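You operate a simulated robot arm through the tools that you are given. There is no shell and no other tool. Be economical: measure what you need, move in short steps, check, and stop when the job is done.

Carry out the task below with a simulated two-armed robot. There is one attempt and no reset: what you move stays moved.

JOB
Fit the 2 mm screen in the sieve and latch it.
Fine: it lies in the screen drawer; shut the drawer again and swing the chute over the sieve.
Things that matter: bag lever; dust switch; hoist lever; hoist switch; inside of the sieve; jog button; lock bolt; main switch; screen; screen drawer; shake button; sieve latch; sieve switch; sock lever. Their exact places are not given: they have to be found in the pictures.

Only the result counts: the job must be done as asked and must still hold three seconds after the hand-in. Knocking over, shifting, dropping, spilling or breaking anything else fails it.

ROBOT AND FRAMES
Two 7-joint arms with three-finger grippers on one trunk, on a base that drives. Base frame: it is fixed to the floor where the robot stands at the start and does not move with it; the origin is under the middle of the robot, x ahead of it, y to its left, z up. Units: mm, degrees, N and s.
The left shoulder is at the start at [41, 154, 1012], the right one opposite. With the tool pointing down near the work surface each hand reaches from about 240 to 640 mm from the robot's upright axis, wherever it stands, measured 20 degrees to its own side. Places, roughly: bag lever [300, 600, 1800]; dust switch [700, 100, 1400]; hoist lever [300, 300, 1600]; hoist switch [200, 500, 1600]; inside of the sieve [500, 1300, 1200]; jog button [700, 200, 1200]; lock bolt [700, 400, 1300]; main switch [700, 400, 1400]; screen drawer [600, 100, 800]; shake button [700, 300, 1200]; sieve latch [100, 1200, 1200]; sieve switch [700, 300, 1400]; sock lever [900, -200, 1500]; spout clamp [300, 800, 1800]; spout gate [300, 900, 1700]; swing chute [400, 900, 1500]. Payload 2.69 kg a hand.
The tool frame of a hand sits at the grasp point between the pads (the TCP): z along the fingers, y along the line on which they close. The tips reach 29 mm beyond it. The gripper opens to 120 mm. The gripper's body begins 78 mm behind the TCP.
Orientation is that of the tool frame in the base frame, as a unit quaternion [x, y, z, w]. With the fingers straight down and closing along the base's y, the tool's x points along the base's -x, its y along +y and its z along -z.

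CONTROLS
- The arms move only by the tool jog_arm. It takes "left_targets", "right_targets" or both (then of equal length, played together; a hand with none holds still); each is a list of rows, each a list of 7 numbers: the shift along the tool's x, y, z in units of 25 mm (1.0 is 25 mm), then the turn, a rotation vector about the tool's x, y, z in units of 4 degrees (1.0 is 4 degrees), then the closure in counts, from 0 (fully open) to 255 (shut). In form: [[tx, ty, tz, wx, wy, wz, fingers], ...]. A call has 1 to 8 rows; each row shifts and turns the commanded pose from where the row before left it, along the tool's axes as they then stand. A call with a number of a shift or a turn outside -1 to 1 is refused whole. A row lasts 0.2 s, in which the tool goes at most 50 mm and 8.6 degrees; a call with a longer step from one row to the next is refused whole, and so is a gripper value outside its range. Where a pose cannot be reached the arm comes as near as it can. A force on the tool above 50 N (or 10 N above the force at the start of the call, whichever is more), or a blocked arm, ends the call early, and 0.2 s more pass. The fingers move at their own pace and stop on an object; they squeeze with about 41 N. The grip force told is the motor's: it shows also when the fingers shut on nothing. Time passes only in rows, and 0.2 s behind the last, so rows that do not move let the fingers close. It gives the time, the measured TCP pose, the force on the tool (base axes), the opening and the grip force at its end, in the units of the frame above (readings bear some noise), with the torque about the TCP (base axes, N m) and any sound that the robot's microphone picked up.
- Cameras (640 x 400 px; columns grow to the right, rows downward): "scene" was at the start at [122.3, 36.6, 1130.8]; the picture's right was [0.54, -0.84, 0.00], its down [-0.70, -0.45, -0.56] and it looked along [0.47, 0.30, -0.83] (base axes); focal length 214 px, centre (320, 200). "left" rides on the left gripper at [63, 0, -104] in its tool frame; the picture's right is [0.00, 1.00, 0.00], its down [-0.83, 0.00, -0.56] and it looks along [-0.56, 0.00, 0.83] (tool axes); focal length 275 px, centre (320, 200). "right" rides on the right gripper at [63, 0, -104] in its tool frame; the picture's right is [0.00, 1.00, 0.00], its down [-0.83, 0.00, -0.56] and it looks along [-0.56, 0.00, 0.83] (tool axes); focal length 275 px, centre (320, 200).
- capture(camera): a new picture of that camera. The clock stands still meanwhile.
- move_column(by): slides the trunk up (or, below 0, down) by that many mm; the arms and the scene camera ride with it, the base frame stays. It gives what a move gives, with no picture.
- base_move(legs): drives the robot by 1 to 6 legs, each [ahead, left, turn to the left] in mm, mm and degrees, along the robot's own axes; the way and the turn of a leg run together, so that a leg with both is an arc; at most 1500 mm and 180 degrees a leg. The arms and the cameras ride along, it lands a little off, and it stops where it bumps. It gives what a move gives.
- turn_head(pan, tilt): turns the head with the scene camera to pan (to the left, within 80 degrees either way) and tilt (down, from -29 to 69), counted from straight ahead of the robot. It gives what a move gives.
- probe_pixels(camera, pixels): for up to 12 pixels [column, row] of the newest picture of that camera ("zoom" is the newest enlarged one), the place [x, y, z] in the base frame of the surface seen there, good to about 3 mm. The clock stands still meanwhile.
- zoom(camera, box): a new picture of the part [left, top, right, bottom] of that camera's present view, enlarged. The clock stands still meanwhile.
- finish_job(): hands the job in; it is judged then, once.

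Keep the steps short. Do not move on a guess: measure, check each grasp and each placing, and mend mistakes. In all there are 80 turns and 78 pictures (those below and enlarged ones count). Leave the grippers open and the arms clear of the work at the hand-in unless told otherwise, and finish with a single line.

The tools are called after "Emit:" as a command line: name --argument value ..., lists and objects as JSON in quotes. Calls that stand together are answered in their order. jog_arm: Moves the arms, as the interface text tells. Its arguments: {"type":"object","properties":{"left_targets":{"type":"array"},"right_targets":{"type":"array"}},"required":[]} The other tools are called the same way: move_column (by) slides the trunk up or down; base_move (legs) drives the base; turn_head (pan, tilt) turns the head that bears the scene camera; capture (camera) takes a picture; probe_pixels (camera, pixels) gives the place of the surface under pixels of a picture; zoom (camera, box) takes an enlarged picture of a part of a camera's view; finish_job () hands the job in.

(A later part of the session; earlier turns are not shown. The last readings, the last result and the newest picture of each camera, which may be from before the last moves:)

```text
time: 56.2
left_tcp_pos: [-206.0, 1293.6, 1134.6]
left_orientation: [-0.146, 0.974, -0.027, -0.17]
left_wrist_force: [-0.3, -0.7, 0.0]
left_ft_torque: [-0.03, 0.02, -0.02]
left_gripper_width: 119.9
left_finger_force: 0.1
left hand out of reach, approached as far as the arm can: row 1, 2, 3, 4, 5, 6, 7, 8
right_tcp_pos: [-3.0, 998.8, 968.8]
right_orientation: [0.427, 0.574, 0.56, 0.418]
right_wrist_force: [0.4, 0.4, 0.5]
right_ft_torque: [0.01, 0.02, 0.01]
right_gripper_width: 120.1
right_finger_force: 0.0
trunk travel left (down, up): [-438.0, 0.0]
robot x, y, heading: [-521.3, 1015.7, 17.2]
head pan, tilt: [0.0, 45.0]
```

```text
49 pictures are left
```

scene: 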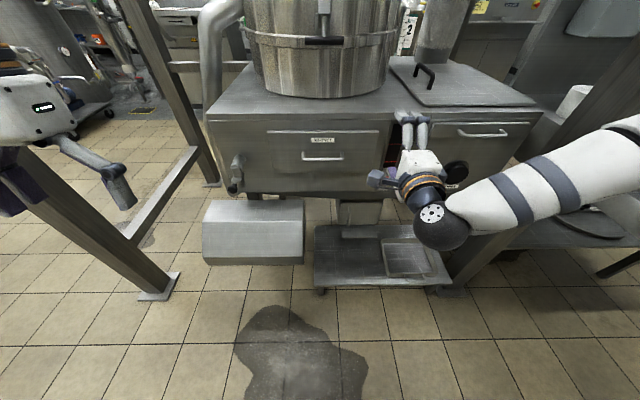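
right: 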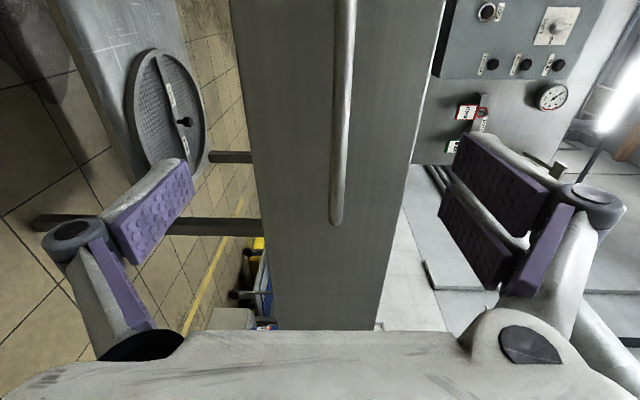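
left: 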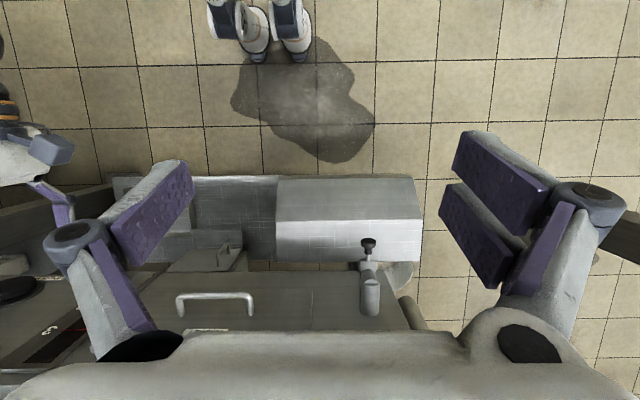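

The arm's height is limited in that posture. I straighten the left tool and lift the right hand above table height so I can drive nearer.

Emit:
jog_arm --left_targets '[[0, 0, 0, 0, -1, 0, 0], [0, 0, 0, 0, -1, 0, 0], [0, 0, 0, 0, -1, 0, 0], [0, 0, 0, 0, -1, 0, 0], [-0.5, 0, -0.6, 0, -1, 0, 0], [-0.5, 0, -0.6, 0, 0, 0, 0], [-0.5, 0, -0.6, 0, 0, 0, 0], [-0.5, 0, -0.6, 0, 0, 0, 0]]' --right_targets '[[0, 1, 0, 0, 0, 0, 0], [0, 1, 0, 0, 0, 0, 0], [0, 1, 0, 0, 0, 0, 0], [-0.5, 1, 0, 0, 0, 0, 0], [-0.5, 1, 0, 0, 0, 0, 0], [-0.5, 1, 0, 0, 0, 0, 0], [-0.5, 1, 0, 0, 0, 0, 0], [0, 0, 0, 0, 0, 0, 0]]'

```text
time: 58.0
left_tcp_pos: [-155.6, 1307.9, 1197.4]
left_orientation: [-0.148, 0.989, 0.0, -0.001]
left_wrist_force: [-0.5, -0.8, 0.0]
left_ft_torque: [0.0, -0.01, 0.03]
left_gripper_width: 120.0
left_finger_force: 0.1
right_tcp_pos: [13.9, 950.7, 1143.1]
right_orientation: [0.428, 0.574, 0.56, 0.417]
right_wrist_force: [-0.6, 0.2, 0.1]
right_ft_torque: [0.02, -0.04, 0.03]
right_gripper_width: 120.0
right_finger_force: 0.0
trunk travel left (down, up): [-438.0, 0.0]
robot x, y, heading: [-526.3, 1016.9, 17.3]
head pan, tilt: [0.0, 45.0]
```

Emit:
base_move --legs '[[250, 0, 0]]'

Emit:
capture --camera "left"

Emit:
turn_head --pan 0 --tilt 10

Emit:
capture --camera "scene"

```text
time: 59.9
left_tcp_pos: [87.2, 1381.8, 1198.2]
left_orientation: [-0.148, 0.989, -0.001, 0.0]
left_wrist_force: [-0.3, -0.8, 0.4]
left_ft_torque: [-0.02, -0.01, 0.0]
left_gripper_width: 119.9
left_finger_force: 0.0
right_tcp_pos: [255.2, 1025.2, 1143.4]
right_orientation: [0.428, 0.575, 0.559, 0.418]
right_wrist_force: [0.4, -1.1, 0.6]
right_ft_torque: [0.01, -0.02, -0.02]
right_gripper_width: 119.9
right_finger_force: 0.0
trunk travel left (down, up): [-438.0, 0.0]
robot x, y, heading: [-278.8, 1091.9, 17.3]
head pan, tilt: [0.0, 45.0]
```

```text
48 pictures are left
```

left: 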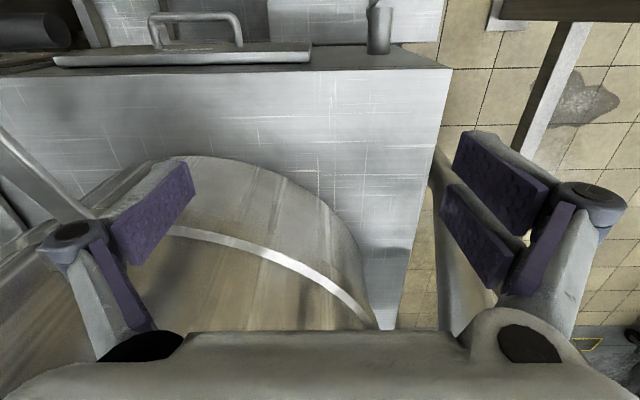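

```text
time: 60.9
left_tcp_pos: [88.8, 1381.9, 1197.6]
left_orientation: [-0.148, 0.989, -0.001, 0.0]
left_wrist_force: [-0.1, -0.2, -0.2]
left_ft_torque: [0.02, 0.02, -0.05]
left_gripper_width: 119.8
left_finger_force: 0.0
right_tcp_pos: [255.2, 1025.0, 1143.7]
right_orientation: [0.427, 0.574, 0.559, 0.418]
right_wrist_force: [0.5, 0.1, -0.7]
right_ft_torque: [0.0, 0.01, 0.03]
right_gripper_width: 119.8
right_finger_force: 0.0
trunk travel left (down, up): [-438.0, 0.0]
robot x, y, heading: [-280.2, 1092.5, 17.0]
head pan, tilt: [0.0, 10.0]
```

```text
47 pictures are left
```

scene: 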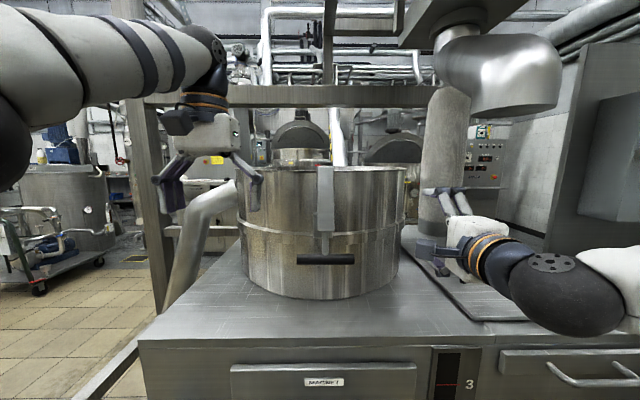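

Emit:
zoom --camera "scene" --box '[265, 150, 385, 280]'

Emit:
probe_pixels --camera "zoom" --pixels '[[320, 90], [320, 130], [320, 200], [320, 260], [288, 280], [360, 280], [320, 295], [320, 325], [290, 345], [200, 345], [430, 345], [420, 300]]'

```text
3.08 times, centred on (325, 215) of scene
```

zoom: 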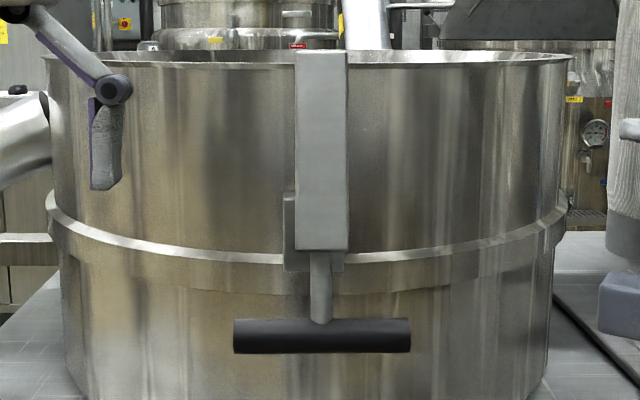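

```text
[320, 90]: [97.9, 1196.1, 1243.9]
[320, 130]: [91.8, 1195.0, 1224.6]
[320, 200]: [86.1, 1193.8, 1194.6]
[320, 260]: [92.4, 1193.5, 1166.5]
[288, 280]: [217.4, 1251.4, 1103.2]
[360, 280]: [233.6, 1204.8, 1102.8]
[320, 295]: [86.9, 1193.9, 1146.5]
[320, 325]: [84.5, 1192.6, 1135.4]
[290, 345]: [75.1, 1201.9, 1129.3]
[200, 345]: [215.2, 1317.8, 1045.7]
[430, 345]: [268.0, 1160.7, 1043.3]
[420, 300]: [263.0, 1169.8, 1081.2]
```

The T-handle hangs about 140 mm in front of the drum, a bracket sits on the drum ring. I need a side view: back off and to the left, and look across.

Emit:
base_move --legs '[[-330, 0, 0], [0, 430, 0]]'

Emit:
turn_head --pan -35 --tilt 0

Emit:
capture --camera "scene"

```text
time: 66.4
left_tcp_pos: [-343.1, 1685.9, 1198.7]
left_orientation: [-0.145, 0.989, 0.0, 0.001]
left_wrist_force: [0.3, 0.4, -0.4]
left_ft_torque: [-0.03, 0.01, 0.05]
left_gripper_width: 119.9
left_finger_force: 0.0
right_tcp_pos: [-175.8, 1326.1, 1144.0]
right_orientation: [0.429, 0.573, 0.559, 0.419]
right_wrist_force: [0.1, 0.2, -0.3]
right_ft_torque: [0.0, -0.01, 0.03]
right_gripper_width: 120.0
right_finger_force: 0.1
trunk travel left (down, up): [-438.0, 0.0]
robot x, y, heading: [-711.2, 1397.7, 16.9]
head pan, tilt: [0.0, 10.0]
```

```text
time: 67.4
left_tcp_pos: [-342.1, 1686.3, 1198.5]
left_orientation: [-0.145, 0.989, -0.001, 0.0]
left_wrist_force: [0.2, 0.7, 0.1]
left_ft_torque: [0.01, 0.03, -0.02]
left_gripper_width: 119.9
left_finger_force: 0.1
right_tcp_pos: [-176.1, 1326.8, 1143.5]
right_orientation: [0.428, 0.573, 0.558, 0.42]
right_wrist_force: [0.7, 1.3, -0.3]
right_ft_torque: [-0.02, 0.06, 0.03]
right_gripper_width: 119.9
right_finger_force: 0.1
trunk travel left (down, up): [-438.0, 0.0]
robot x, y, heading: [-712.0, 1392.4, 16.7]
head pan, tilt: [-35.0, 0.0]
```

```text
45 pictures are left
```

scene: 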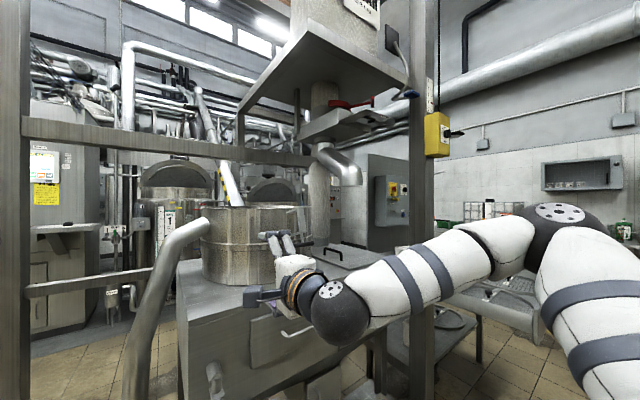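

The right hand hides the latch; I lower it 200 mm.

Emit:
jog_arm --right_targets '[[-0.5, -1, 0, 0, 0, 0, 0], [-0.5, -1, 0, 0, 0, 0, 0], [-0.5, -1, 0, 0, 0, 0, 0], [-0.5, -1, 0, 0, 0, 0, 0], [-0.5, -1, 0, 0, 0, 0, 0], [-0.5, -1, 0, 0, 0, 0, 0], [-0.5, -1, 0, 0, 0, 0, 0], [-0.5, -1, 0, 0, 0, 0, 0]]'

Emit:
zoom --camera "scene" --box '[190, 100, 390, 280]'

```text
time: 69.2
left_tcp_pos: [-341.7, 1685.4, 1197.0]
left_orientation: [-0.145, 0.989, -0.001, 0.0]
left_wrist_force: [0.9, -0.5, -1.0]
left_ft_torque: [0.02, -0.03, -0.02]
left_gripper_width: 120.3
left_finger_force: 0.0
right_tcp_pos: [-152.9, 1227.6, 942.1]
right_orientation: [0.429, 0.573, 0.558, 0.419]
right_wrist_force: [-0.5, -0.1, -0.7]
right_ft_torque: [-0.02, 0.01, 0.03]
right_gripper_width: 120.2
right_finger_force: 0.1
trunk travel left (down, up): [-438.0, 0.0]
robot x, y, heading: [-712.3, 1390.9, 16.5]
head pan, tilt: [-35.0, 0.0]
```

```text
2.22 times, centred on (290, 190) of scene
```

zoom: 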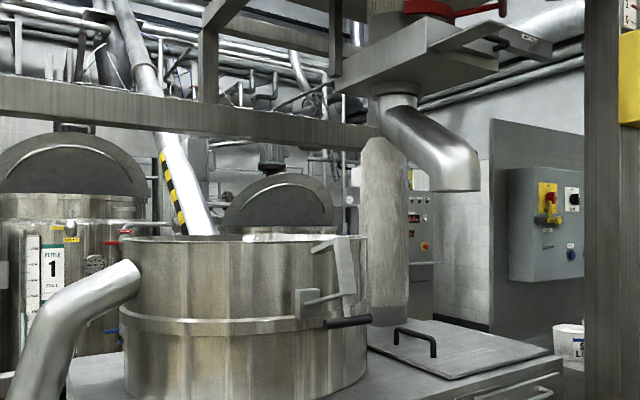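

Emit:
zoom --camera "scene" --box '[270, 190, 330, 260]'

Emit:
probe_pixels --camera "zoom" --pixels '[[250, 130], [330, 150], [395, 130], [390, 240], [430, 250], [340, 250], [240, 240], [260, 305], [300, 300], [430, 330], [300, 385], [250, 365]]'

```text
5.71 times, centred on (300, 225) of scene
```

zoom: 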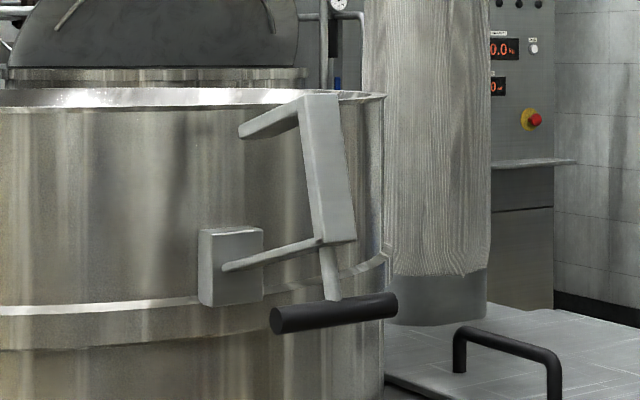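

```text
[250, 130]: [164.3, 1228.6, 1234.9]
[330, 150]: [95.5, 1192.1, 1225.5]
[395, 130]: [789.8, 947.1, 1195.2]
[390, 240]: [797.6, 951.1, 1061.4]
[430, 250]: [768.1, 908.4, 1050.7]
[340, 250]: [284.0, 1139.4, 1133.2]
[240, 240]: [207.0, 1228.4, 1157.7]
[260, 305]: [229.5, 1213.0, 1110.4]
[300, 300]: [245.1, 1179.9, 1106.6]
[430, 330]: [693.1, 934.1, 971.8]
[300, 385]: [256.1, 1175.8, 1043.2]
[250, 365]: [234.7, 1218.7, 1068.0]
```

The latch is a C-shaped piece: lower rod into a block on the drum, an upper finger facing the rim, T-handle at the bottom; it is now standing open. The drum rim is at z≈1243, so the screen has to go in with the hand tilted forward. I try to roll the left hand 180° so its camera is on top (better view and clearance).

Emit:
jog_arm --left_targets '[[0, 0, 0, 0, 0, 1, 0], [0, 0, 0, 0, 0, 1, 0], [0, 0, 0, 0, 0, 1, 0], [0, 0, 0, 0, 0, 1, 0], [0, 0, 0, 0, 0, 1, 0], [0, 0, 0, 0, 0, 1, 0], [0, 0, 0, 0, 0, 1, 0], [0, 0, 0, 0, 0, 1, 0]]'

Emit:
jog_arm --left_targets '[[0, 0, 0, 0, 0, 1, 0], [0, 0, 0, 0, 0, 1, 0], [0, 0, 0, 0, 0, 1, 0], [0, 0, 0, 0, 0, 1, 0], [0, 0, 0, 0, 0, 1, 0], [0, 0, 0, 0, 0, 1, 0], [0, 0, 0, 0, 0, 1, 0], [0, 0, 0, 0, 0, 1, 0]]'

Emit:
jog_arm --left_targets '[[0, 0, 0, 0, 0, 1, 0], [0, 0, 0, 0, 0, 1, 0], [0, 0, 0, 0, 0, 1, 0], [0, 0, 0, 0, 0, 1, 0], [0, 0, 0, 0, 0, 1, 0], [0, 0, 0, 0, 0, 1, 0], [0, 0, 0, 0, 0, 1, 0], [0, 0, 0, 0, 0, 1, 0]]'

```text
time: 71.0
left_tcp_pos: [-367.4, 1670.8, 1173.8]
left_orientation: [0.134, 0.991, 0.0, 0.002]
left_wrist_force: [0.2, -0.1, -0.4]
left_ft_torque: [0.01, -0.01, 0.01]
left_gripper_width: 120.0
left_finger_force: 0.0
left hand out of reach, approached as far as the arm can: row 4, 5, 6, 7, 8
right_tcp_pos: [-153.1, 1229.0, 942.8]
right_orientation: [0.428, 0.573, 0.559, 0.419]
right_wrist_force: [0.6, 0.5, -0.3]
right_ft_torque: [-0.01, 0.0, 0.01]
right_gripper_width: 120.0
right_finger_force: 0.1
trunk travel left (down, up): [-438.0, 0.0]
robot x, y, heading: [-710.3, 1397.8, 16.7]
head pan, tilt: [-35.0, 0.0]
```

```text
time: 72.8
left_tcp_pos: [-430.6, 1608.6, 1116.2]
left_orientation: [0.4, 0.917, 0.0, 0.0]
left_wrist_force: [-0.3, -0.4, 0.6]
left_ft_torque: [0.02, 0.0, 0.02]
left_gripper_width: 119.8
left_finger_force: 0.0
left hand out of reach, approached as far as the arm can: row 1, 2, 3, 4, 5, 6, 7, 8
right_tcp_pos: [-151.8, 1228.0, 942.9]
right_orientation: [0.429, 0.573, 0.558, 0.419]
right_wrist_force: [0.4, 0.0, -0.2]
right_ft_torque: [-0.02, -0.03, -0.02]
right_gripper_width: 120.1
right_finger_force: 0.1
trunk travel left (down, up): [-438.0, 0.0]
robot x, y, heading: [-712.4, 1396.2, 16.5]
head pan, tilt: [-35.0, 0.0]
```

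```text
time: 74.6
left_tcp_pos: [-511.5, 1537.4, 1073.6]
left_orientation: [0.638, 0.77, -0.001, 0.001]
left_wrist_force: [-0.1, -0.5, -0.5]
left_ft_torque: [0.01, -0.06, -0.04]
left_gripper_width: 119.9
left_finger_force: 0.2
left hand out of reach, approached as far as the arm can: row 1, 2, 3, 4, 5, 6, 7, 8
right_tcp_pos: [-153.0, 1227.7, 943.0]
right_orientation: [0.429, 0.573, 0.558, 0.42]
right_wrist_force: [0.6, 0.1, 0.1]
right_ft_torque: [0.0, 0.01, 0.04]
right_gripper_width: 120.0
right_finger_force: 0.0
trunk travel left (down, up): [-438.0, 0.0]
robot x, y, heading: [-706.9, 1396.5, 16.9]
head pan, tilt: [-35.0, 0.0]
```

The full roll drags the hand out of reach, so I undo it and will use the natural roll. Rolling back, right hand a bit higher.

Emit:
jog_arm --left_targets '[[0, 0, 0, 0, 0, -1, 0], [0, 0, 0, 0, 0, -1, 0], [0, 0, 0, 0, 0, -1, 0], [0, 0, 0, 0, 0, -1, 0], [0, 0, 0, 0, 0, -1, 0], [0, 0, 0, 0, 0, -1, 0], [0, 0, 0, 0, 0, -1, 0], [0, 0, 0, 0, 0, -1, 0]]' --right_targets '[[0, 0.5, 0, 0, 0, 0, 0], [0, 0.5, 0, 0, 0, 0, 0], [0, 0.5, 0, 0, 0, 0, 0], [0, 0.5, 0, 0, 0, 0, 0], [0, 0.5, 0, 0, 0, 0, 0], [0, 0.5, 0, 0, 0, 0, 0], [0, 0.5, 0, 0, 0, 0, 0], [0, 0.5, 0, 0, 0, 0, 0]]'

Emit:
jog_arm --left_targets '[[0, 0, 0, 0, 0, -1, 0], [0, 0, 0, 0, 0, -1, 0], [0, 0, 0, 0, 0, -1, 0], [0, 0, 0, 0, 0, -1, 0], [0, 0, 0, 0, 0, -1, 0], [0, 0, 0, 0, 0, -1, 0], [0, 0, 0, 0, 0, -1, 0], [0, 0, 0, 0, 0, -1, 0]]'

Emit:
jog_arm --left_targets '[[0, 0, 0, 0, 0, -1, 0], [0, 0, 0, 0, 0, -1, 0], [0, 0, 0, 0, 0, -1, 0], [0, 0, 0, 0, 0, -1, 0], [0, 0, 0, 0, 0, -1, 0], [0, 0, 0, 0, 0, -1, 0], [0, 0, 0, 0, 0, -1, 0], [0, 0, 0, 0, 0, -1, 0]]'

```text
time: 76.4
left_tcp_pos: [-512.6, 1537.0, 1072.0]
left_orientation: [0.401, 0.916, -0.001, 0.0]
left_wrist_force: [-0.5, -0.2, 0.6]
left_ft_torque: [0.02, -0.03, 0.0]
left_gripper_width: 120.0
left_finger_force: 0.0
right_tcp_pos: [-150.3, 1230.1, 1045.3]
right_orientation: [0.429, 0.573, 0.558, 0.419]
right_wrist_force: [0.7, -0.9, -0.8]
right_ft_torque: [0.0, 0.03, -0.02]
right_gripper_width: 120.0
right_finger_force: 0.0
trunk travel left (down, up): [-438.0, 0.0]
robot x, y, heading: [-713.9, 1393.6, 16.6]
head pan, tilt: [-35.0, 0.0]
```

```text
time: 78.2
left_tcp_pos: [-512.5, 1536.5, 1072.0]
left_orientation: [0.132, 0.991, -0.001, 0.0]
left_wrist_force: [0.5, -0.9, 0.5]
left_ft_torque: [0.0, -0.01, -0.02]
left_gripper_width: 120.0
left_finger_force: 0.1
right_tcp_pos: [-149.9, 1229.5, 1044.2]
right_orientation: [0.429, 0.574, 0.558, 0.419]
right_wrist_force: [-0.5, -0.2, 0.2]
right_ft_torque: [0.01, 0.02, -0.03]
right_gripper_width: 120.0
right_finger_force: 0.2
trunk travel left (down, up): [-438.0, 0.0]
robot x, y, heading: [-712.2, 1393.9, 16.8]
head pan, tilt: [-35.0, 0.0]
```

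```text
time: 80.0
left_tcp_pos: [-511.5, 1537.2, 1072.5]
left_orientation: [-0.145, 0.989, -0.001, -0.001]
left_wrist_force: [-0.3, 0.2, -0.4]
left_ft_torque: [-0.02, 0.01, -0.02]
left_gripper_width: 119.8
left_finger_force: 0.0
right_tcp_pos: [-150.4, 1230.0, 1044.2]
right_orientation: [0.429, 0.573, 0.559, 0.42]
right_wrist_force: [0.0, -1.0, 0.7]
right_ft_torque: [0.01, 0.02, 0.02]
right_gripper_width: 120.0
right_finger_force: 0.1
trunk travel left (down, up): [-438.0, 0.0]
robot x, y, heading: [-711.7, 1394.4, 16.5]
head pan, tilt: [-35.0, 0.0]
```

Now drive back to the drawer so the 2 mm screen's knob is about 500 ahead and 150 left of me.

Emit:
base_move --legs '[[-20, -800, 0], [0, -800, 0]]'

Emit:
turn_head --pan 15 --tilt 50

Emit:
capture --camera "scene"

```text
time: 92.6
left_tcp_pos: [-84.3, 8.2, 1071.8]
left_orientation: [-0.144, 0.99, 0.0, 0.001]
left_wrist_force: [-0.2, 0.5, -0.1]
left_ft_torque: [0.02, -0.03, -0.02]
left_gripper_width: 120.1
left_finger_force: 0.0
right_tcp_pos: [277.3, -299.6, 1045.2]
right_orientation: [0.431, 0.572, 0.557, 0.42]
right_wrist_force: [0.0, -0.4, -1.0]
right_ft_torque: [0.02, 0.01, -0.01]
right_gripper_width: 119.8
right_finger_force: 0.0
trunk travel left (down, up): [-438.0, 0.0]
robot x, y, heading: [-283.4, -134.8, 16.4]
head pan, tilt: [-35.0, 0.0]
```

```text
time: 93.8
left_tcp_pos: [-83.2, 7.8, 1072.1]
left_orientation: [-0.143, 0.99, -0.001, 0.0]
left_wrist_force: [-0.1, 0.0, -0.3]
left_ft_torque: [0.01, -0.03, 0.0]
left_gripper_width: 119.7
left_finger_force: 0.0
right_tcp_pos: [276.4, -300.2, 1045.7]
right_orientation: [0.43, 0.572, 0.558, 0.421]
right_wrist_force: [0.4, -0.3, -1.0]
right_ft_torque: [0.01, 0.01, -0.01]
right_gripper_width: 120.1
right_finger_force: 0.0
trunk travel left (down, up): [-438.0, 0.0]
robot x, y, heading: [-281.6, -133.2, 16.5]
head pan, tilt: [15.0, 50.0]
```

```text
42 pictures are left
```

scene: 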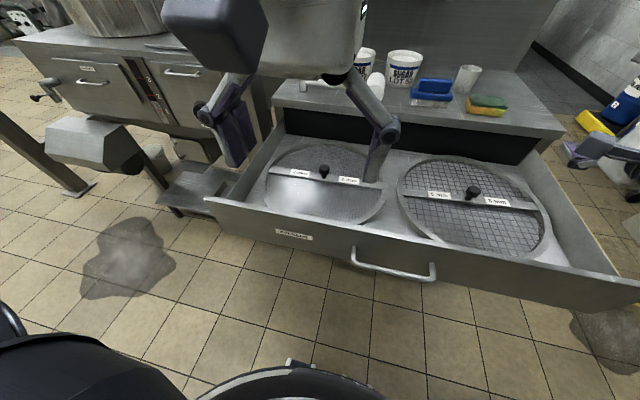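

Emit:
zoom --camera "scene" --box '[250, 130, 400, 230]'

Emit:
probe_pixels --camera "zoom" --pixels '[[318, 165], [318, 190], [215, 180], [415, 218], [70, 160], [570, 230], [310, 395], [90, 60], [190, 310], [275, 380], [565, 290], [300, 250]]'

```text
4.00 times, centred on (325, 180) of scene
```

zoom: 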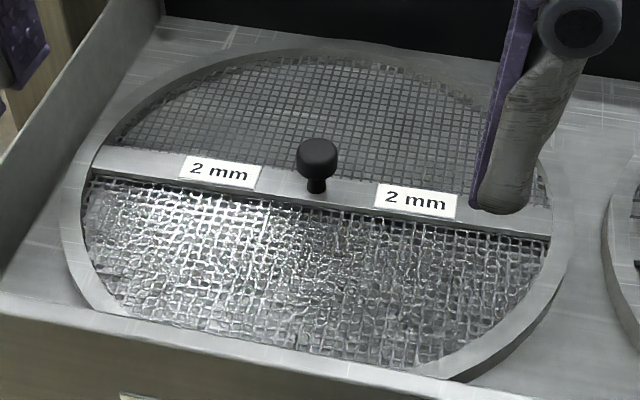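

```text
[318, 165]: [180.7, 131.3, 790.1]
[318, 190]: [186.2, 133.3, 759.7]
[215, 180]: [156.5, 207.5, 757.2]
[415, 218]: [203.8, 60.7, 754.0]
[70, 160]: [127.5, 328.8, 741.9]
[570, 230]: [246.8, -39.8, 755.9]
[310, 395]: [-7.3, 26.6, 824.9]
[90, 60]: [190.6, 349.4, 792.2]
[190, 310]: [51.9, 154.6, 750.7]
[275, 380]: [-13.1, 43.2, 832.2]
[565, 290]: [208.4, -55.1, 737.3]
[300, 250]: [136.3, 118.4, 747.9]
```

Knob axis is at about [187, 133], head z 772–797; screen is about 370 mm across. Pitching the left hand 50° forward.

Emit:
jog_arm --left_targets '[[0, 0, 0, 0, -1, 0, 0], [0, 0, 0, 0, -1, 0, 0], [0, 0, 0, 0, -1, 0, 0], [0, 0, 0, 0, -1, 0, 0], [0, 0, 0, 0, -1, 0, 0], [0, 0, 0, 0, -1, 0, 0], [0, 0, 0, 0, -1, 0, 0], [0, 0, 0, 0, -1, 0, 0]]'

Emit:
jog_arm --left_targets '[[0, 0, 0, 0, -1, 0, 0], [0, 0, 0, 0, -1, 0, 0], [0, 0, 0, 0, -1, 0, 0], [0, 0, 0, 0, -1, 0, 0], [0, 0, 0, 0, -0.5, 0, 0], [0, 0, 0, 0, 0, 0, 0]]'

```text
time: 95.6
left_tcp_pos: [-79.5, 15.2, 1061.2]
left_orientation: [-0.159, 0.954, 0.047, 0.25]
left_wrist_force: [-1.0, -0.3, 0.4]
left_ft_torque: [0.0, 0.01, 0.03]
left_gripper_width: 119.8
left_finger_force: 0.1
right_tcp_pos: [277.3, -301.2, 1045.4]
right_orientation: [0.432, 0.572, 0.557, 0.42]
right_wrist_force: [-0.5, 0.3, 0.0]
right_ft_torque: [0.01, 0.0, -0.01]
right_gripper_width: 120.2
right_finger_force: 0.0
trunk travel left (down, up): [-438.0, 0.0]
robot x, y, heading: [-286.7, -132.1, 16.6]
head pan, tilt: [15.0, 50.0]
```

```text
time: 96.3
left_tcp_pos: [-76.8, 37.1, 1047.8]
left_orientation: [-0.179, 0.93, 0.094, 0.308]
left_wrist_force: [-0.3, 0.9, -0.1]
left_ft_torque: [0.02, 0.02, -0.03]
left_gripper_width: 120.1
left_finger_force: 0.0
left hand out of reach, approached as far as the arm can: row 3
right_tcp_pos: [276.7, -300.3, 1049.1]
right_orientation: [0.429, 0.571, 0.559, 0.421]
right_wrist_force: [-0.2, 0.1, -0.3]
right_ft_torque: [0.02, 0.03, 0.01]
right_gripper_width: 120.0
right_finger_force: 0.1
trunk travel left (down, up): [-438.0, 0.0]
robot x, y, heading: [-285.3, -132.0, 16.5]
head pan, tilt: [15.0, 50.0]
stopped in row 3 (left hand): the arm was blocked; the commanded pose is now the measured one
```

The arm was blocked close to the body. I first move the hand 150 mm forward, then continue pitching.

Emit:
jog_arm --left_targets '[[-0.8, -0.11, 0.6, 0, 0, 0, 0], [-0.8, -0.11, 0.6, 0, 0, 0, 0], [-0.8, -0.11, 0.6, 0, 0, 0, 0], [-0.8, -0.11, 0.6, 0, 0, 0, 0], [-0.8, -0.11, 0.6, 0, 0, 0, 0], [-0.8, -0.11, 0.6, 0, 0, 0, 0]]'

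Emit:
jog_arm --left_targets '[[0, 0, 0, 0, -1, 0, 0], [0, 0, 0, 0, -1, 0, 0], [0, 0, 0, 0, -1, 0, 0], [0, 0, 0, 0, -0.1, 0, 0]]'

Emit:
capture --camera "scene"

```text
time: 97.7
left_tcp_pos: [69.6, 77.7, 1047.2]
left_orientation: [-0.178, 0.931, 0.091, 0.307]
left_wrist_force: [0.5, 0.7, -0.7]
left_ft_torque: [-0.02, 0.03, -0.02]
left_gripper_width: 119.6
left_finger_force: 0.0
right_tcp_pos: [278.5, -300.5, 1044.2]
right_orientation: [0.431, 0.573, 0.557, 0.42]
right_wrist_force: [0.8, 0.0, -0.7]
right_ft_torque: [0.01, 0.0, -0.02]
right_gripper_width: 120.0
right_finger_force: 0.1
trunk travel left (down, up): [-438.0, 0.0]
robot x, y, heading: [-281.4, -130.4, 16.5]
head pan, tilt: [15.0, 50.0]
```

```text
time: 98.7
left_tcp_pos: [69.4, 78.0, 1048.6]
left_orientation: [-0.167, 0.891, 0.109, 0.408]
left_wrist_force: [0.0, 0.4, 0.4]
left_ft_torque: [0.01, -0.01, 0.0]
left_gripper_width: 120.2
left_finger_force: 0.1
right_tcp_pos: [277.1, -300.9, 1045.6]
right_orientation: [0.43, 0.572, 0.557, 0.421]
right_wrist_force: [-0.1, -0.3, -0.1]
right_ft_torque: [0.02, -0.01, -0.01]
right_gripper_width: 120.1
right_finger_force: 0.1
trunk travel left (down, up): [-438.0, 0.0]
robot x, y, heading: [-281.4, -132.5, 16.6]
head pan, tilt: [15.0, 50.0]
```

```text
40 pictures are left
```

scene: 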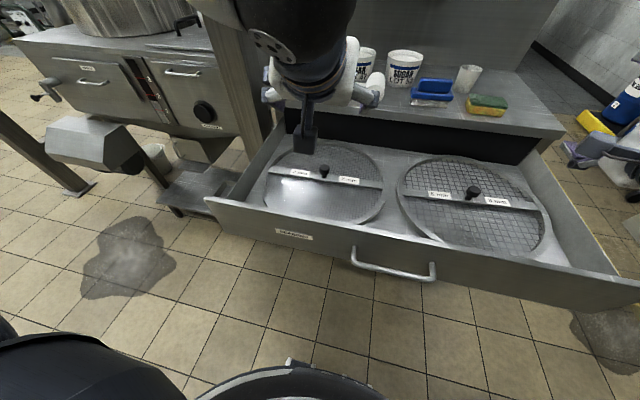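

Emit:
jog_arm --left_targets '[[0, 0, 0, 0, 0, -1, 0], [0.66, 0, 0.95, 0, 0, 0, 0], [0.66, 0, 0.95, 0, 0, 0, 0], [0.66, 0, 0.95, 0, 0, 0, 0], [0.66, 0, 0.95, 0, 0, 0, 0], [0.66, 0, 0.95, 0, 0, 0, 0], [0.66, 0, 0.95, 0, 0, 0, 0], [0.66, 0, 0.95, 0, 0, 0, 0]]'

Emit:
zoom --camera "scene" --box '[250, 90, 400, 240]'

Emit:
capture --camera "left"

```text
time: 100.5
left_tcp_pos: [117.2, 103.6, 852.7]
left_orientation: [-0.198, 0.885, 0.095, 0.41]
left_wrist_force: [-0.3, -0.7, 0.2]
left_ft_torque: [0.01, -0.01, 0.03]
left_gripper_width: 120.0
left_finger_force: 0.0
right_tcp_pos: [277.2, -299.7, 1045.6]
right_orientation: [0.431, 0.572, 0.556, 0.421]
right_wrist_force: [-0.5, -0.4, 0.9]
right_ft_torque: [-0.02, 0.0, 0.03]
right_gripper_width: 120.3
right_finger_force: 0.0
trunk travel left (down, up): [-438.0, 0.0]
robot x, y, heading: [-283.4, -135.3, 16.5]
head pan, tilt: [15.0, 50.0]
```

```text
2.67 times, centred on (325, 165) of scene
```

zoom: 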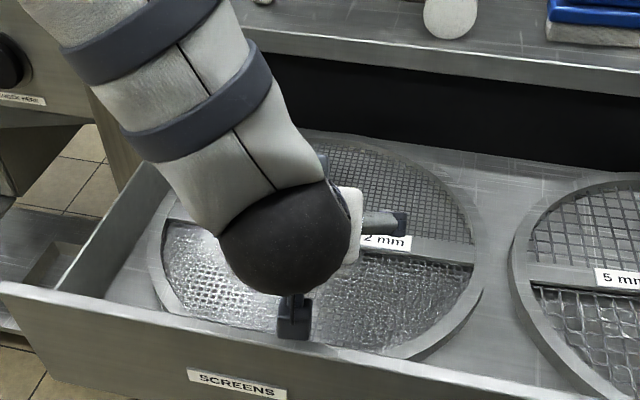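

```text
38 pictures are left
```

left: 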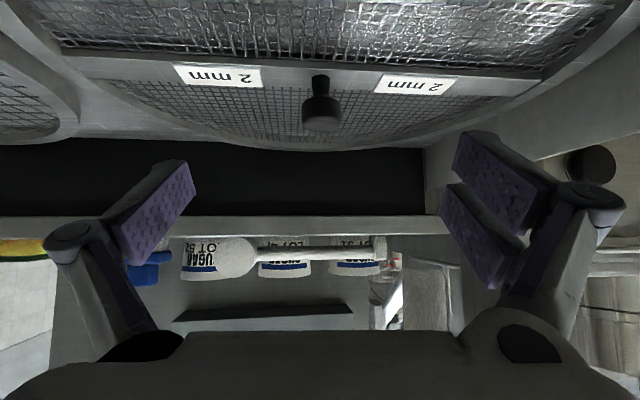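

The knob is centred (column 320). I go forward first, then down, to keep the wrist camera off the drawer front.

Emit:
jog_arm --left_targets '[[-0.65, 0, 0.775, 0, 0, 0, 0], [-0.65, 0, 0.775, 0, 0, 0, 0], [-0.65, 0, 0.775, 0, 0, 0, 0], [0.65, 0, 0.547, 0, 0, 0, 0], [0.65, 0, 0.547, 0, 0, 0, 0], [0.6, 0, 0.5, 0, 0, 0, 0]]'

Emit:
capture --camera "left"

```text
time: 101.9
left_tcp_pos: [184.5, 136.1, 790.9]
left_orientation: [-0.199, 0.884, 0.095, 0.411]
left_wrist_force: [0.5, -0.1, -0.7]
left_ft_torque: [0.04, 0.02, -0.01]
left_gripper_width: 119.9
left_finger_force: 0.0
right_tcp_pos: [277.6, -300.8, 1045.6]
right_orientation: [0.431, 0.572, 0.557, 0.42]
right_wrist_force: [0.7, -0.7, 0.8]
right_ft_torque: [0.01, -0.01, 0.01]
right_gripper_width: 119.9
right_finger_force: 0.0
trunk travel left (down, up): [-438.0, 0.0]
robot x, y, heading: [-280.1, -132.9, 16.5]
head pan, tilt: [15.0, 50.0]
```

```text
37 pictures are left
```

left: 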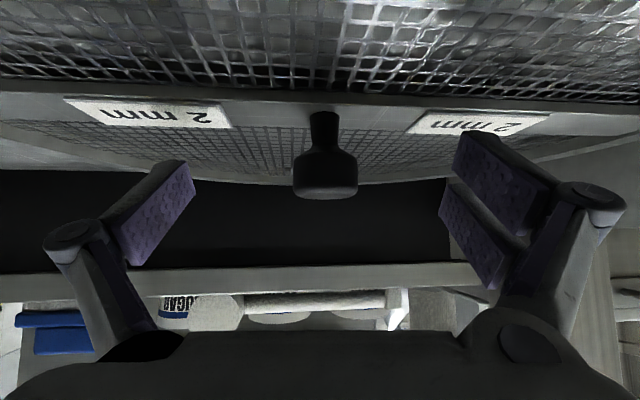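

The grasp point (row ~187) lies on the knob head. Closing.

Emit:
jog_arm --left_targets '[[0, 0, 0, 0, 0, 0, 255], [0, 0, 0, 0, 0, 0, 255], [0, 0, 0, 0, 0, 0, 255], [0, 0, 0, 0, 0, 0, 255]]'

Emit:
jog_arm --left_targets '[[-0.31, 0, -0.26, 0, 0, 0, 255], [-0.31, 0, -0.26, 0, 0, 0, 255], [0, 0, 0, 0, 0, 0, 255]]'

Emit:
capture --camera "left"

```text
time: 102.9
left_tcp_pos: [185.5, 135.6, 791.6]
left_orientation: [-0.199, 0.884, 0.096, 0.411]
left_wrist_force: [-1.1, 2.3, 0.6]
left_ft_torque: [0.04, -0.07, 0.14]
left_gripper_width: 28.3
left_finger_force: 41.0
right_tcp_pos: [276.4, -302.0, 1045.5]
right_orientation: [0.431, 0.572, 0.557, 0.42]
right_wrist_force: [-0.2, 0.0, 0.1]
right_ft_torque: [0.0, 0.0, 0.03]
right_gripper_width: 120.1
right_finger_force: 0.1
trunk travel left (down, up): [-438.0, 0.0]
robot x, y, heading: [-281.8, -134.3, 16.3]
head pan, tilt: [15.0, 50.0]
```

```text
time: 103.7
left_tcp_pos: [184.3, 135.4, 811.1]
left_orientation: [-0.198, 0.885, 0.096, 0.41]
left_wrist_force: [-0.3, -0.2, -4.7]
left_ft_torque: [-0.01, 0.05, 0.02]
left_gripper_width: 28.5
left_finger_force: 40.8
right_tcp_pos: [276.8, -301.2, 1045.4]
right_orientation: [0.43, 0.573, 0.557, 0.42]
right_wrist_force: [0.5, -0.2, -0.2]
right_ft_torque: [0.02, 0.0, 0.02]
right_gripper_width: 120.0
right_finger_force: 0.1
trunk travel left (down, up): [-438.0, 0.0]
robot x, y, heading: [-279.1, -133.2, 16.4]
head pan, tilt: [15.0, 50.0]
```

```text
36 pictures are left
```

left: 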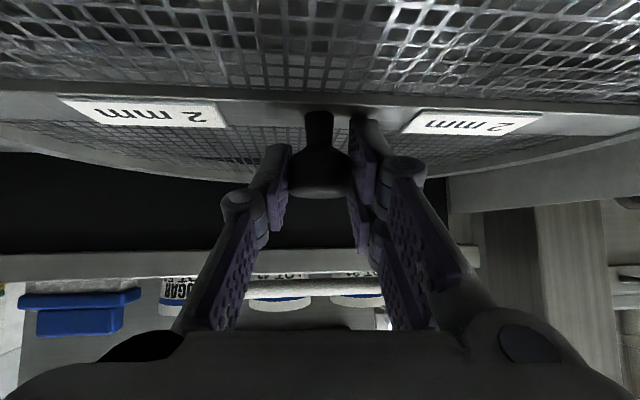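

The screen is lifted (about 0.5 kg, level). Lifting straight up another 160 mm.

Emit:
jog_arm --left_targets '[[-0.72, 0, -0.68, 0, 0, 0, 255], [-0.72, 0, -0.68, 0, 0, 0, 255], [-0.72, 0, -0.68, 0, 0, 0, 255], [-0.72, 0, -0.68, 0, 0, 0, 255], [-0.72, 0, -0.68, 0, 0, 0, 255], [-0.72, 0, -0.68, 0, 0, 0, 255], [-0.72, 0, -0.68, 0, 0, 0, 255]]'

Emit:
capture --camera "scene"

```text
time: 105.3
left_tcp_pos: [174.4, 133.5, 976.8]
left_orientation: [-0.204, 0.888, 0.09, 0.403]
left_wrist_force: [-1.3, 0.0, -4.7]
left_ft_torque: [-0.04, 0.05, -0.01]
left_gripper_width: 28.5
left_finger_force: 40.8
right_tcp_pos: [277.2, -300.6, 1042.7]
right_orientation: [0.431, 0.573, 0.557, 0.42]
right_wrist_force: [0.0, -0.3, 0.1]
right_ft_torque: [0.03, -0.01, -0.02]
right_gripper_width: 120.0
right_finger_force: 0.1
trunk travel left (down, up): [-438.0, 0.0]
robot x, y, heading: [-283.6, -137.8, 16.5]
head pan, tilt: [15.0, 50.0]
```

```text
35 pictures are left
```

scene: 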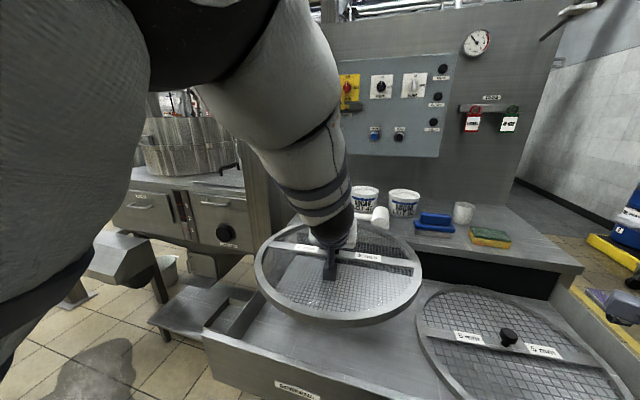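

The screen hangs level over the drawer. I back away and drive left toward the sieve, staying short of it.

Emit:
base_move --legs '[[-260, 0, 0], [0, 510, 0], [0, 510, 0]]'

Emit:
jog_arm --left_targets '[[-0.75, 0, -0.3, 0, 0, 0, 255], [-0.75, 0, -0.3, 0, 0, 0, 255], [-0.75, 0, -0.3, 0, 0, 0, 255], [-0.75, 0, -0.3, 0, 0, 0, 255], [-0.75, 0, -0.3, 0, 0, 0, 255], [-0.75, 0, -0.3, 0, 0, 0, 255], [-0.75, 0, -0.3, 0, 0, 0, 255], [-0.75, 0, -0.3, 0, 0, 0, 255]]' --right_targets '[[0, 0, 0, 0, 0, 1, 0], [0, 0, 0, 0, 0, 1, 0], [0, 0, 0, 0, 0, 1, 0], [0, 0, 0, 0, 0, 1, 0], [0, 0, 0, 0, 0, 1, 0], [0, 0, 0, 0, 0, 1, 0], [0, 0, 0, 0, 0, 1, 0], [0, 0, 0, 0, 0, 1, 0]]'

Emit:
turn_head --pan 0 --tilt 5

Emit:
capture --camera "scene"

```text
time: 115.3
left_tcp_pos: [-371.2, 1048.8, 983.0]
left_orientation: [-0.2, 0.886, 0.096, 0.408]
left_wrist_force: [0.1, -1.0, -4.8]
left_ft_torque: [-0.05, 0.05, 0.01]
left_gripper_width: 28.3
left_finger_force: 41.2
right_tcp_pos: [-267.3, 618.2, 1044.2]
right_orientation: [0.429, 0.574, 0.558, 0.419]
right_wrist_force: [0.4, -0.3, -0.2]
right_ft_torque: [-0.04, 0.02, 0.01]
right_gripper_width: 119.9
right_finger_force: 0.1
trunk travel left (down, up): [-438.0, 0.0]
robot x, y, heading: [-833.8, 780.6, 17.0]
head pan, tilt: [15.0, 50.0]
```

```text
time: 117.2
left_tcp_pos: [-324.9, 1070.5, 1134.4]
left_orientation: [-0.201, 0.886, 0.097, 0.407]
left_wrist_force: [0.8, -0.8, -4.9]
left_ft_torque: [-0.05, -0.01, 0.02]
left_gripper_width: 28.5
left_finger_force: 40.9
right_tcp_pos: [-267.5, 617.4, 1045.0]
right_orientation: [0.571, 0.433, 0.652, 0.248]
right_wrist_force: [-0.2, -0.4, 0.5]
right_ft_torque: [0.0, 0.01, -0.02]
right_gripper_width: 120.0
right_finger_force: 0.0
trunk travel left (down, up): [-438.0, 0.0]
robot x, y, heading: [-831.2, 779.3, 16.9]
head pan, tilt: [15.0, 50.0]
```

```text
time: 118.3
left_tcp_pos: [-323.2, 1070.2, 1135.1]
left_orientation: [-0.201, 0.885, 0.096, 0.408]
left_wrist_force: [-0.2, 0.3, -5.3]
left_ft_torque: [-0.05, 0.01, 0.02]
left_gripper_width: 28.3
left_finger_force: 41.4
right_tcp_pos: [-268.1, 616.7, 1045.6]
right_orientation: [0.57, 0.432, 0.652, 0.249]
right_wrist_force: [-1.1, -0.1, 0.4]
right_ft_torque: [-0.02, 0.04, 0.01]
right_gripper_width: 120.1
right_finger_force: 0.1
trunk travel left (down, up): [-438.0, 0.0]
robot x, y, heading: [-831.4, 782.2, 16.7]
head pan, tilt: [0.0, 5.0]
```

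```text
34 pictures are left
```

scene: 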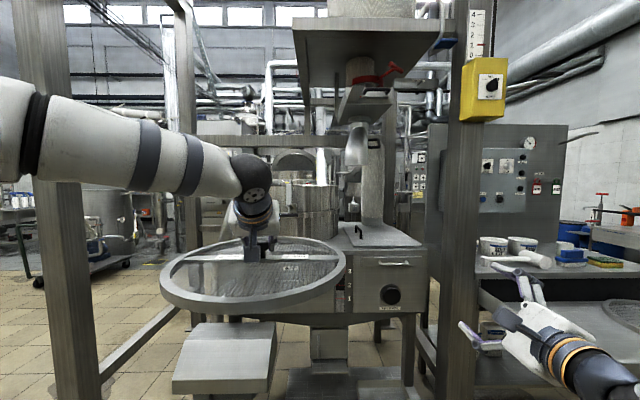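

Rolling and lifting both work. Continue: left screen up ~190 mm, right hand roll on.

Emit:
jog_arm --left_targets '[[-0.9, 0, -0.4, 0, 0, 0, 255], [-0.9, 0, -0.4, 0, 0, 0, 255], [-0.9, 0, -0.4, 0, 0, 0, 255], [-0.9, 0, -0.4, 0, 0, 0, 255], [-0.9, 0, -0.4, 0, 0, 0, 255], [-0.9, 0, -0.4, 0, 0, 0, 255], [-0.9, 0, -0.4, 0, 0, 0, 255], [-0.9, 0, -0.4, 0, 0, 0, 255]]' --right_targets '[[0, 0, 0, 0, 0, 1, 0], [0, 0, 0, 0, 0, 1, 0], [0, 0, 0, 0, 0, 1, 0], [0, 0, 0, 0, 0, 1, 0], [0, 0, 0, 0, 0, 1, 0], [0, 0, 0, 0, 0, 1, 0], [0, 0, 0, 0, 0, 1, 0], [0, 0, 0, 0, 0, 1, 0]]'

Emit:
jog_arm --right_targets '[[0, 0, 0, 0, 0, 1, 0], [0, 0, 0, 0, 0, 1, 0], [0, 0, 0, 0, 0, 1, 0], [0, 0, 0, 0, 0, 1, 0], [0, 0, 0, 0, 0, 1, 0], [0, 0, 0, 0, 0, 1, 0], [0, 0, 0, 0, 0, 0.5, 0]]'

```text
time: 120.1
left_tcp_pos: [-301.6, 1083.6, 1285.1]
left_orientation: [-0.201, 0.885, 0.096, 0.408]
left_wrist_force: [-0.7, 0.2, -4.4]
left_ft_torque: [-0.04, 0.03, 0.01]
left_gripper_width: 28.4
left_finger_force: 41.5
left hand out of reach, approached as far as the arm can: row 6, 7, 8
right_tcp_pos: [-268.7, 618.4, 1045.0]
right_orientation: [0.667, 0.259, 0.696, 0.059]
right_wrist_force: [-0.4, -0.6, -0.8]
right_ft_torque: [-0.03, 0.02, 0.0]
right_gripper_width: 120.0
right_finger_force: 0.0
trunk travel left (down, up): [-438.0, 0.0]
robot x, y, heading: [-826.6, 783.8, 16.8]
head pan, tilt: [0.0, 5.0]
```

```text
time: 121.7
left_tcp_pos: [-300.6, 1084.2, 1282.9]
left_orientation: [-0.201, 0.885, 0.097, 0.408]
left_wrist_force: [0.7, 0.8, -5.2]
left_ft_torque: [0.0, -0.02, 0.0]
left_gripper_width: 28.3
left_finger_force: 41.0
right_tcp_pos: [-267.5, 616.9, 1044.5]
right_orientation: [0.709, 0.101, 0.691, -0.099]
right_wrist_force: [-0.5, -0.1, -0.6]
right_ft_torque: [0.02, -0.01, 0.0]
right_gripper_width: 119.9
right_finger_force: 0.1
trunk travel left (down, up): [-438.0, 0.0]
robot x, y, heading: [-828.7, 784.5, 16.6]
head pan, tilt: [0.0, 5.0]
```

Right hand now has its camera on top. I retract and lift the screen, and raise the right hand to look down into the drum.

Emit:
jog_arm --left_targets '[[0.35, 0, -0.98, 0, 0, 0, 255], [0.35, 0, -0.98, 0, 0, 0, 255], [0.35, 0, -0.98, 0, 0, 0, 255], [0.35, 0, -0.98, 0, 0, 0, 255], [0.35, 0, -0.98, 0, 0, 0, 255], [0.35, 0, -0.98, 0, 0, 0, 255], [-0.7, 0, -0.6, 0, 0, 0, 255], [-0.7, 0, -0.6, 0, 0, 0, 255]]' --right_targets '[[1, 0, 0, 0, 0, 0, 0], [1, 0, 0, 0, 0, 0, 0], [1, 0, 0, 0, 0, 0, 0], [1, 0, 0, 0, 0, 0, 0], [1, 0, 0, 0, 0, 0, 0], [1, 0, 0, 0, 0, 0, 0], [1, 0, 0, 0, 0, 0, 0], [1, 0, 0, 0, 0, 0, 0]]'

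Emit:
jog_arm --right_targets '[[1, 0, 0, 0, 0, 0, 0], [1, 0, 0, 0, 0, 0, 0], [1, 0, 0, 0, 0, 0, 0], [1, 0, 0, 0, 0, 0, 0]]'

Emit:
capture --camera "right"

```text
time: 123.5
left_tcp_pos: [-433.4, 1021.5, 1386.5]
left_orientation: [-0.201, 0.885, 0.096, 0.408]
left_wrist_force: [0.0, -0.9, -5.3]
left_ft_torque: [0.02, 0.0, 0.01]
left_gripper_width: 28.1
left_finger_force: 40.6
right_tcp_pos: [-263.7, 617.4, 1246.7]
right_orientation: [0.709, 0.102, 0.691, -0.098]
right_wrist_force: [-0.1, -0.2, 0.0]
right_ft_torque: [0.0, -0.01, -0.02]
right_gripper_width: 119.9
right_finger_force: 0.0
trunk travel left (down, up): [-438.0, 0.0]
robot x, y, heading: [-826.7, 779.7, 16.3]
head pan, tilt: [0.0, 5.0]
```

```text
time: 124.5
left_tcp_pos: [-433.1, 1022.0, 1384.6]
left_orientation: [-0.2, 0.885, 0.095, 0.409]
left_wrist_force: [0.5, -0.8, -4.0]
left_ft_torque: [-0.06, 0.02, -0.02]
left_gripper_width: 27.9
left_finger_force: 41.2
right_tcp_pos: [-261.9, 619.4, 1345.4]
right_orientation: [0.708, 0.102, 0.691, -0.099]
right_wrist_force: [0.1, -0.4, -0.6]
right_ft_torque: [-0.02, 0.03, 0.01]
right_gripper_width: 120.0
right_finger_force: 0.2
trunk travel left (down, up): [-438.0, 0.0]
robot x, y, heading: [-833.0, 781.9, 16.6]
head pan, tilt: [0.0, 5.0]
```

```text
33 pictures are left
```

right: 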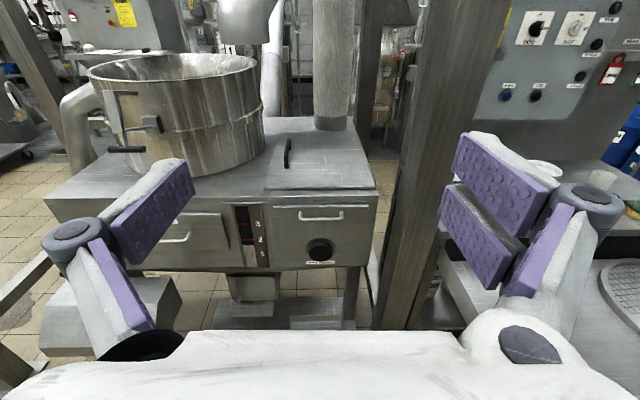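

Great view. I move left 400 and ahead 430 so the drum's inside is in sight.

Emit:
base_move --legs '[[0, 400, 0], [430, 0, 0]]'

Emit:
capture --camera "right"

```text
time: 130.3
left_tcp_pos: [-149.8, 1536.7, 1385.1]
left_orientation: [-0.204, 0.885, 0.098, 0.408]
left_wrist_force: [0.2, -0.6, -5.5]
left_ft_torque: [0.0, 0.06, 0.03]
left_gripper_width: 28.1
left_finger_force: 40.5
right_tcp_pos: [25.3, 1135.5, 1344.6]
right_orientation: [0.708, 0.105, 0.691, -0.102]
right_wrist_force: [0.3, 0.4, 0.5]
right_ft_torque: [-0.01, -0.01, 0.01]
right_gripper_width: 120.0
right_finger_force: 0.1
trunk travel left (down, up): [-438.0, 0.0]
robot x, y, heading: [-544.3, 1290.1, 17.5]
head pan, tilt: [0.0, 5.0]
```

```text
32 pictures are left
```

right: 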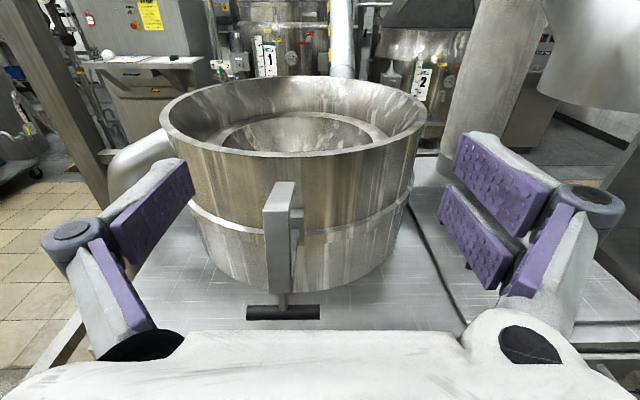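

The inside shows a seat ledge. Measuring rim, ledge, latch.

Emit:
zoom --camera "right" --box '[150, 60, 440, 330]'

Emit:
probe_pixels --camera "right" --pixels '[[162, 118], [426, 118], [295, 78], [300, 153], [200, 148], [400, 145], [300, 114], [240, 122], [375, 130], [224, 140], [380, 135], [300, 140]]'

```text
1.48 times, centred on (295, 195) of right
```

zoom: 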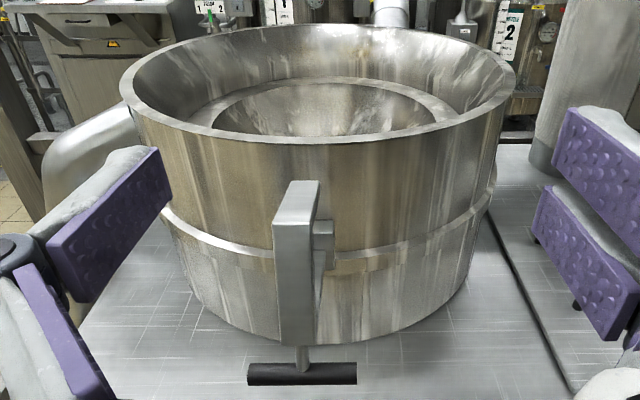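

```text
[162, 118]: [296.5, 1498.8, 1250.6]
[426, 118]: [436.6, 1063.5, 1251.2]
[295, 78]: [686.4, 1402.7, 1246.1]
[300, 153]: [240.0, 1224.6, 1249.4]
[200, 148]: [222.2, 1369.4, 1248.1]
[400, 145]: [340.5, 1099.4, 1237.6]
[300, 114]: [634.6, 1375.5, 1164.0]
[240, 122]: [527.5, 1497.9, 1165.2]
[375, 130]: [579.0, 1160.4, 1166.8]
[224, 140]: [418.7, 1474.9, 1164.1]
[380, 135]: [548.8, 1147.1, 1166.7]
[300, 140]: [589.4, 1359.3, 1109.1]
```

Rim z≈1250, drum centre ≈[466,1312], seat ledge z≈1165 (radius about 165–200, screen radius ≈190). I test how far the left hand reaches at the crossing height (TCP z≈1318).

Emit:
jog_arm --left_targets '[[-0.25, 0, 0.91, 0, 0, 0, 255], [-0.25, 0, 0.91, 0, 0, 0, 255], [-0.25, 0, 0.91, 0, 0, 0, 255], [-0.25, 0, 0.91, 0, 0, 0, 255], [-0.25, 0, 0.91, 0, 0, 0, 255], [-0.25, 0, 0.91, 0, 0, 0, 255], [-0.25, 0, 0.91, 0, 0, 0, 255]]'

Emit:
capture --camera "scene"

```text
time: 131.9
left_tcp_pos: [-31.0, 1603.1, 1299.7]
left_orientation: [-0.205, 0.885, 0.098, 0.407]
left_wrist_force: [-0.3, -0.2, -5.3]
left_ft_torque: [-0.04, 0.03, 0.02]
left_gripper_width: 27.9
left_finger_force: 41.0
left hand out of reach, approached as far as the arm can: row 5, 6, 7
right_tcp_pos: [25.8, 1136.1, 1344.2]
right_orientation: [0.709, 0.105, 0.69, -0.101]
right_wrist_force: [-0.7, 0.5, -0.5]
right_ft_torque: [-0.02, 0.01, -0.02]
right_gripper_width: 120.0
right_finger_force: 0.1
trunk travel left (down, up): [-438.0, 0.0]
robot x, y, heading: [-544.4, 1291.9, 17.2]
head pan, tilt: [0.0, 5.0]
```

```text
30 pictures are left
```

scene: 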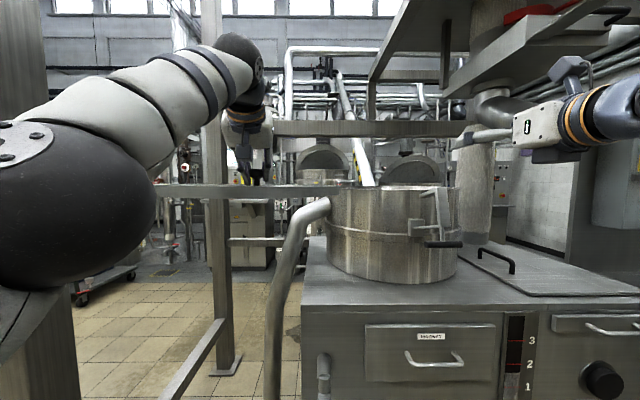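

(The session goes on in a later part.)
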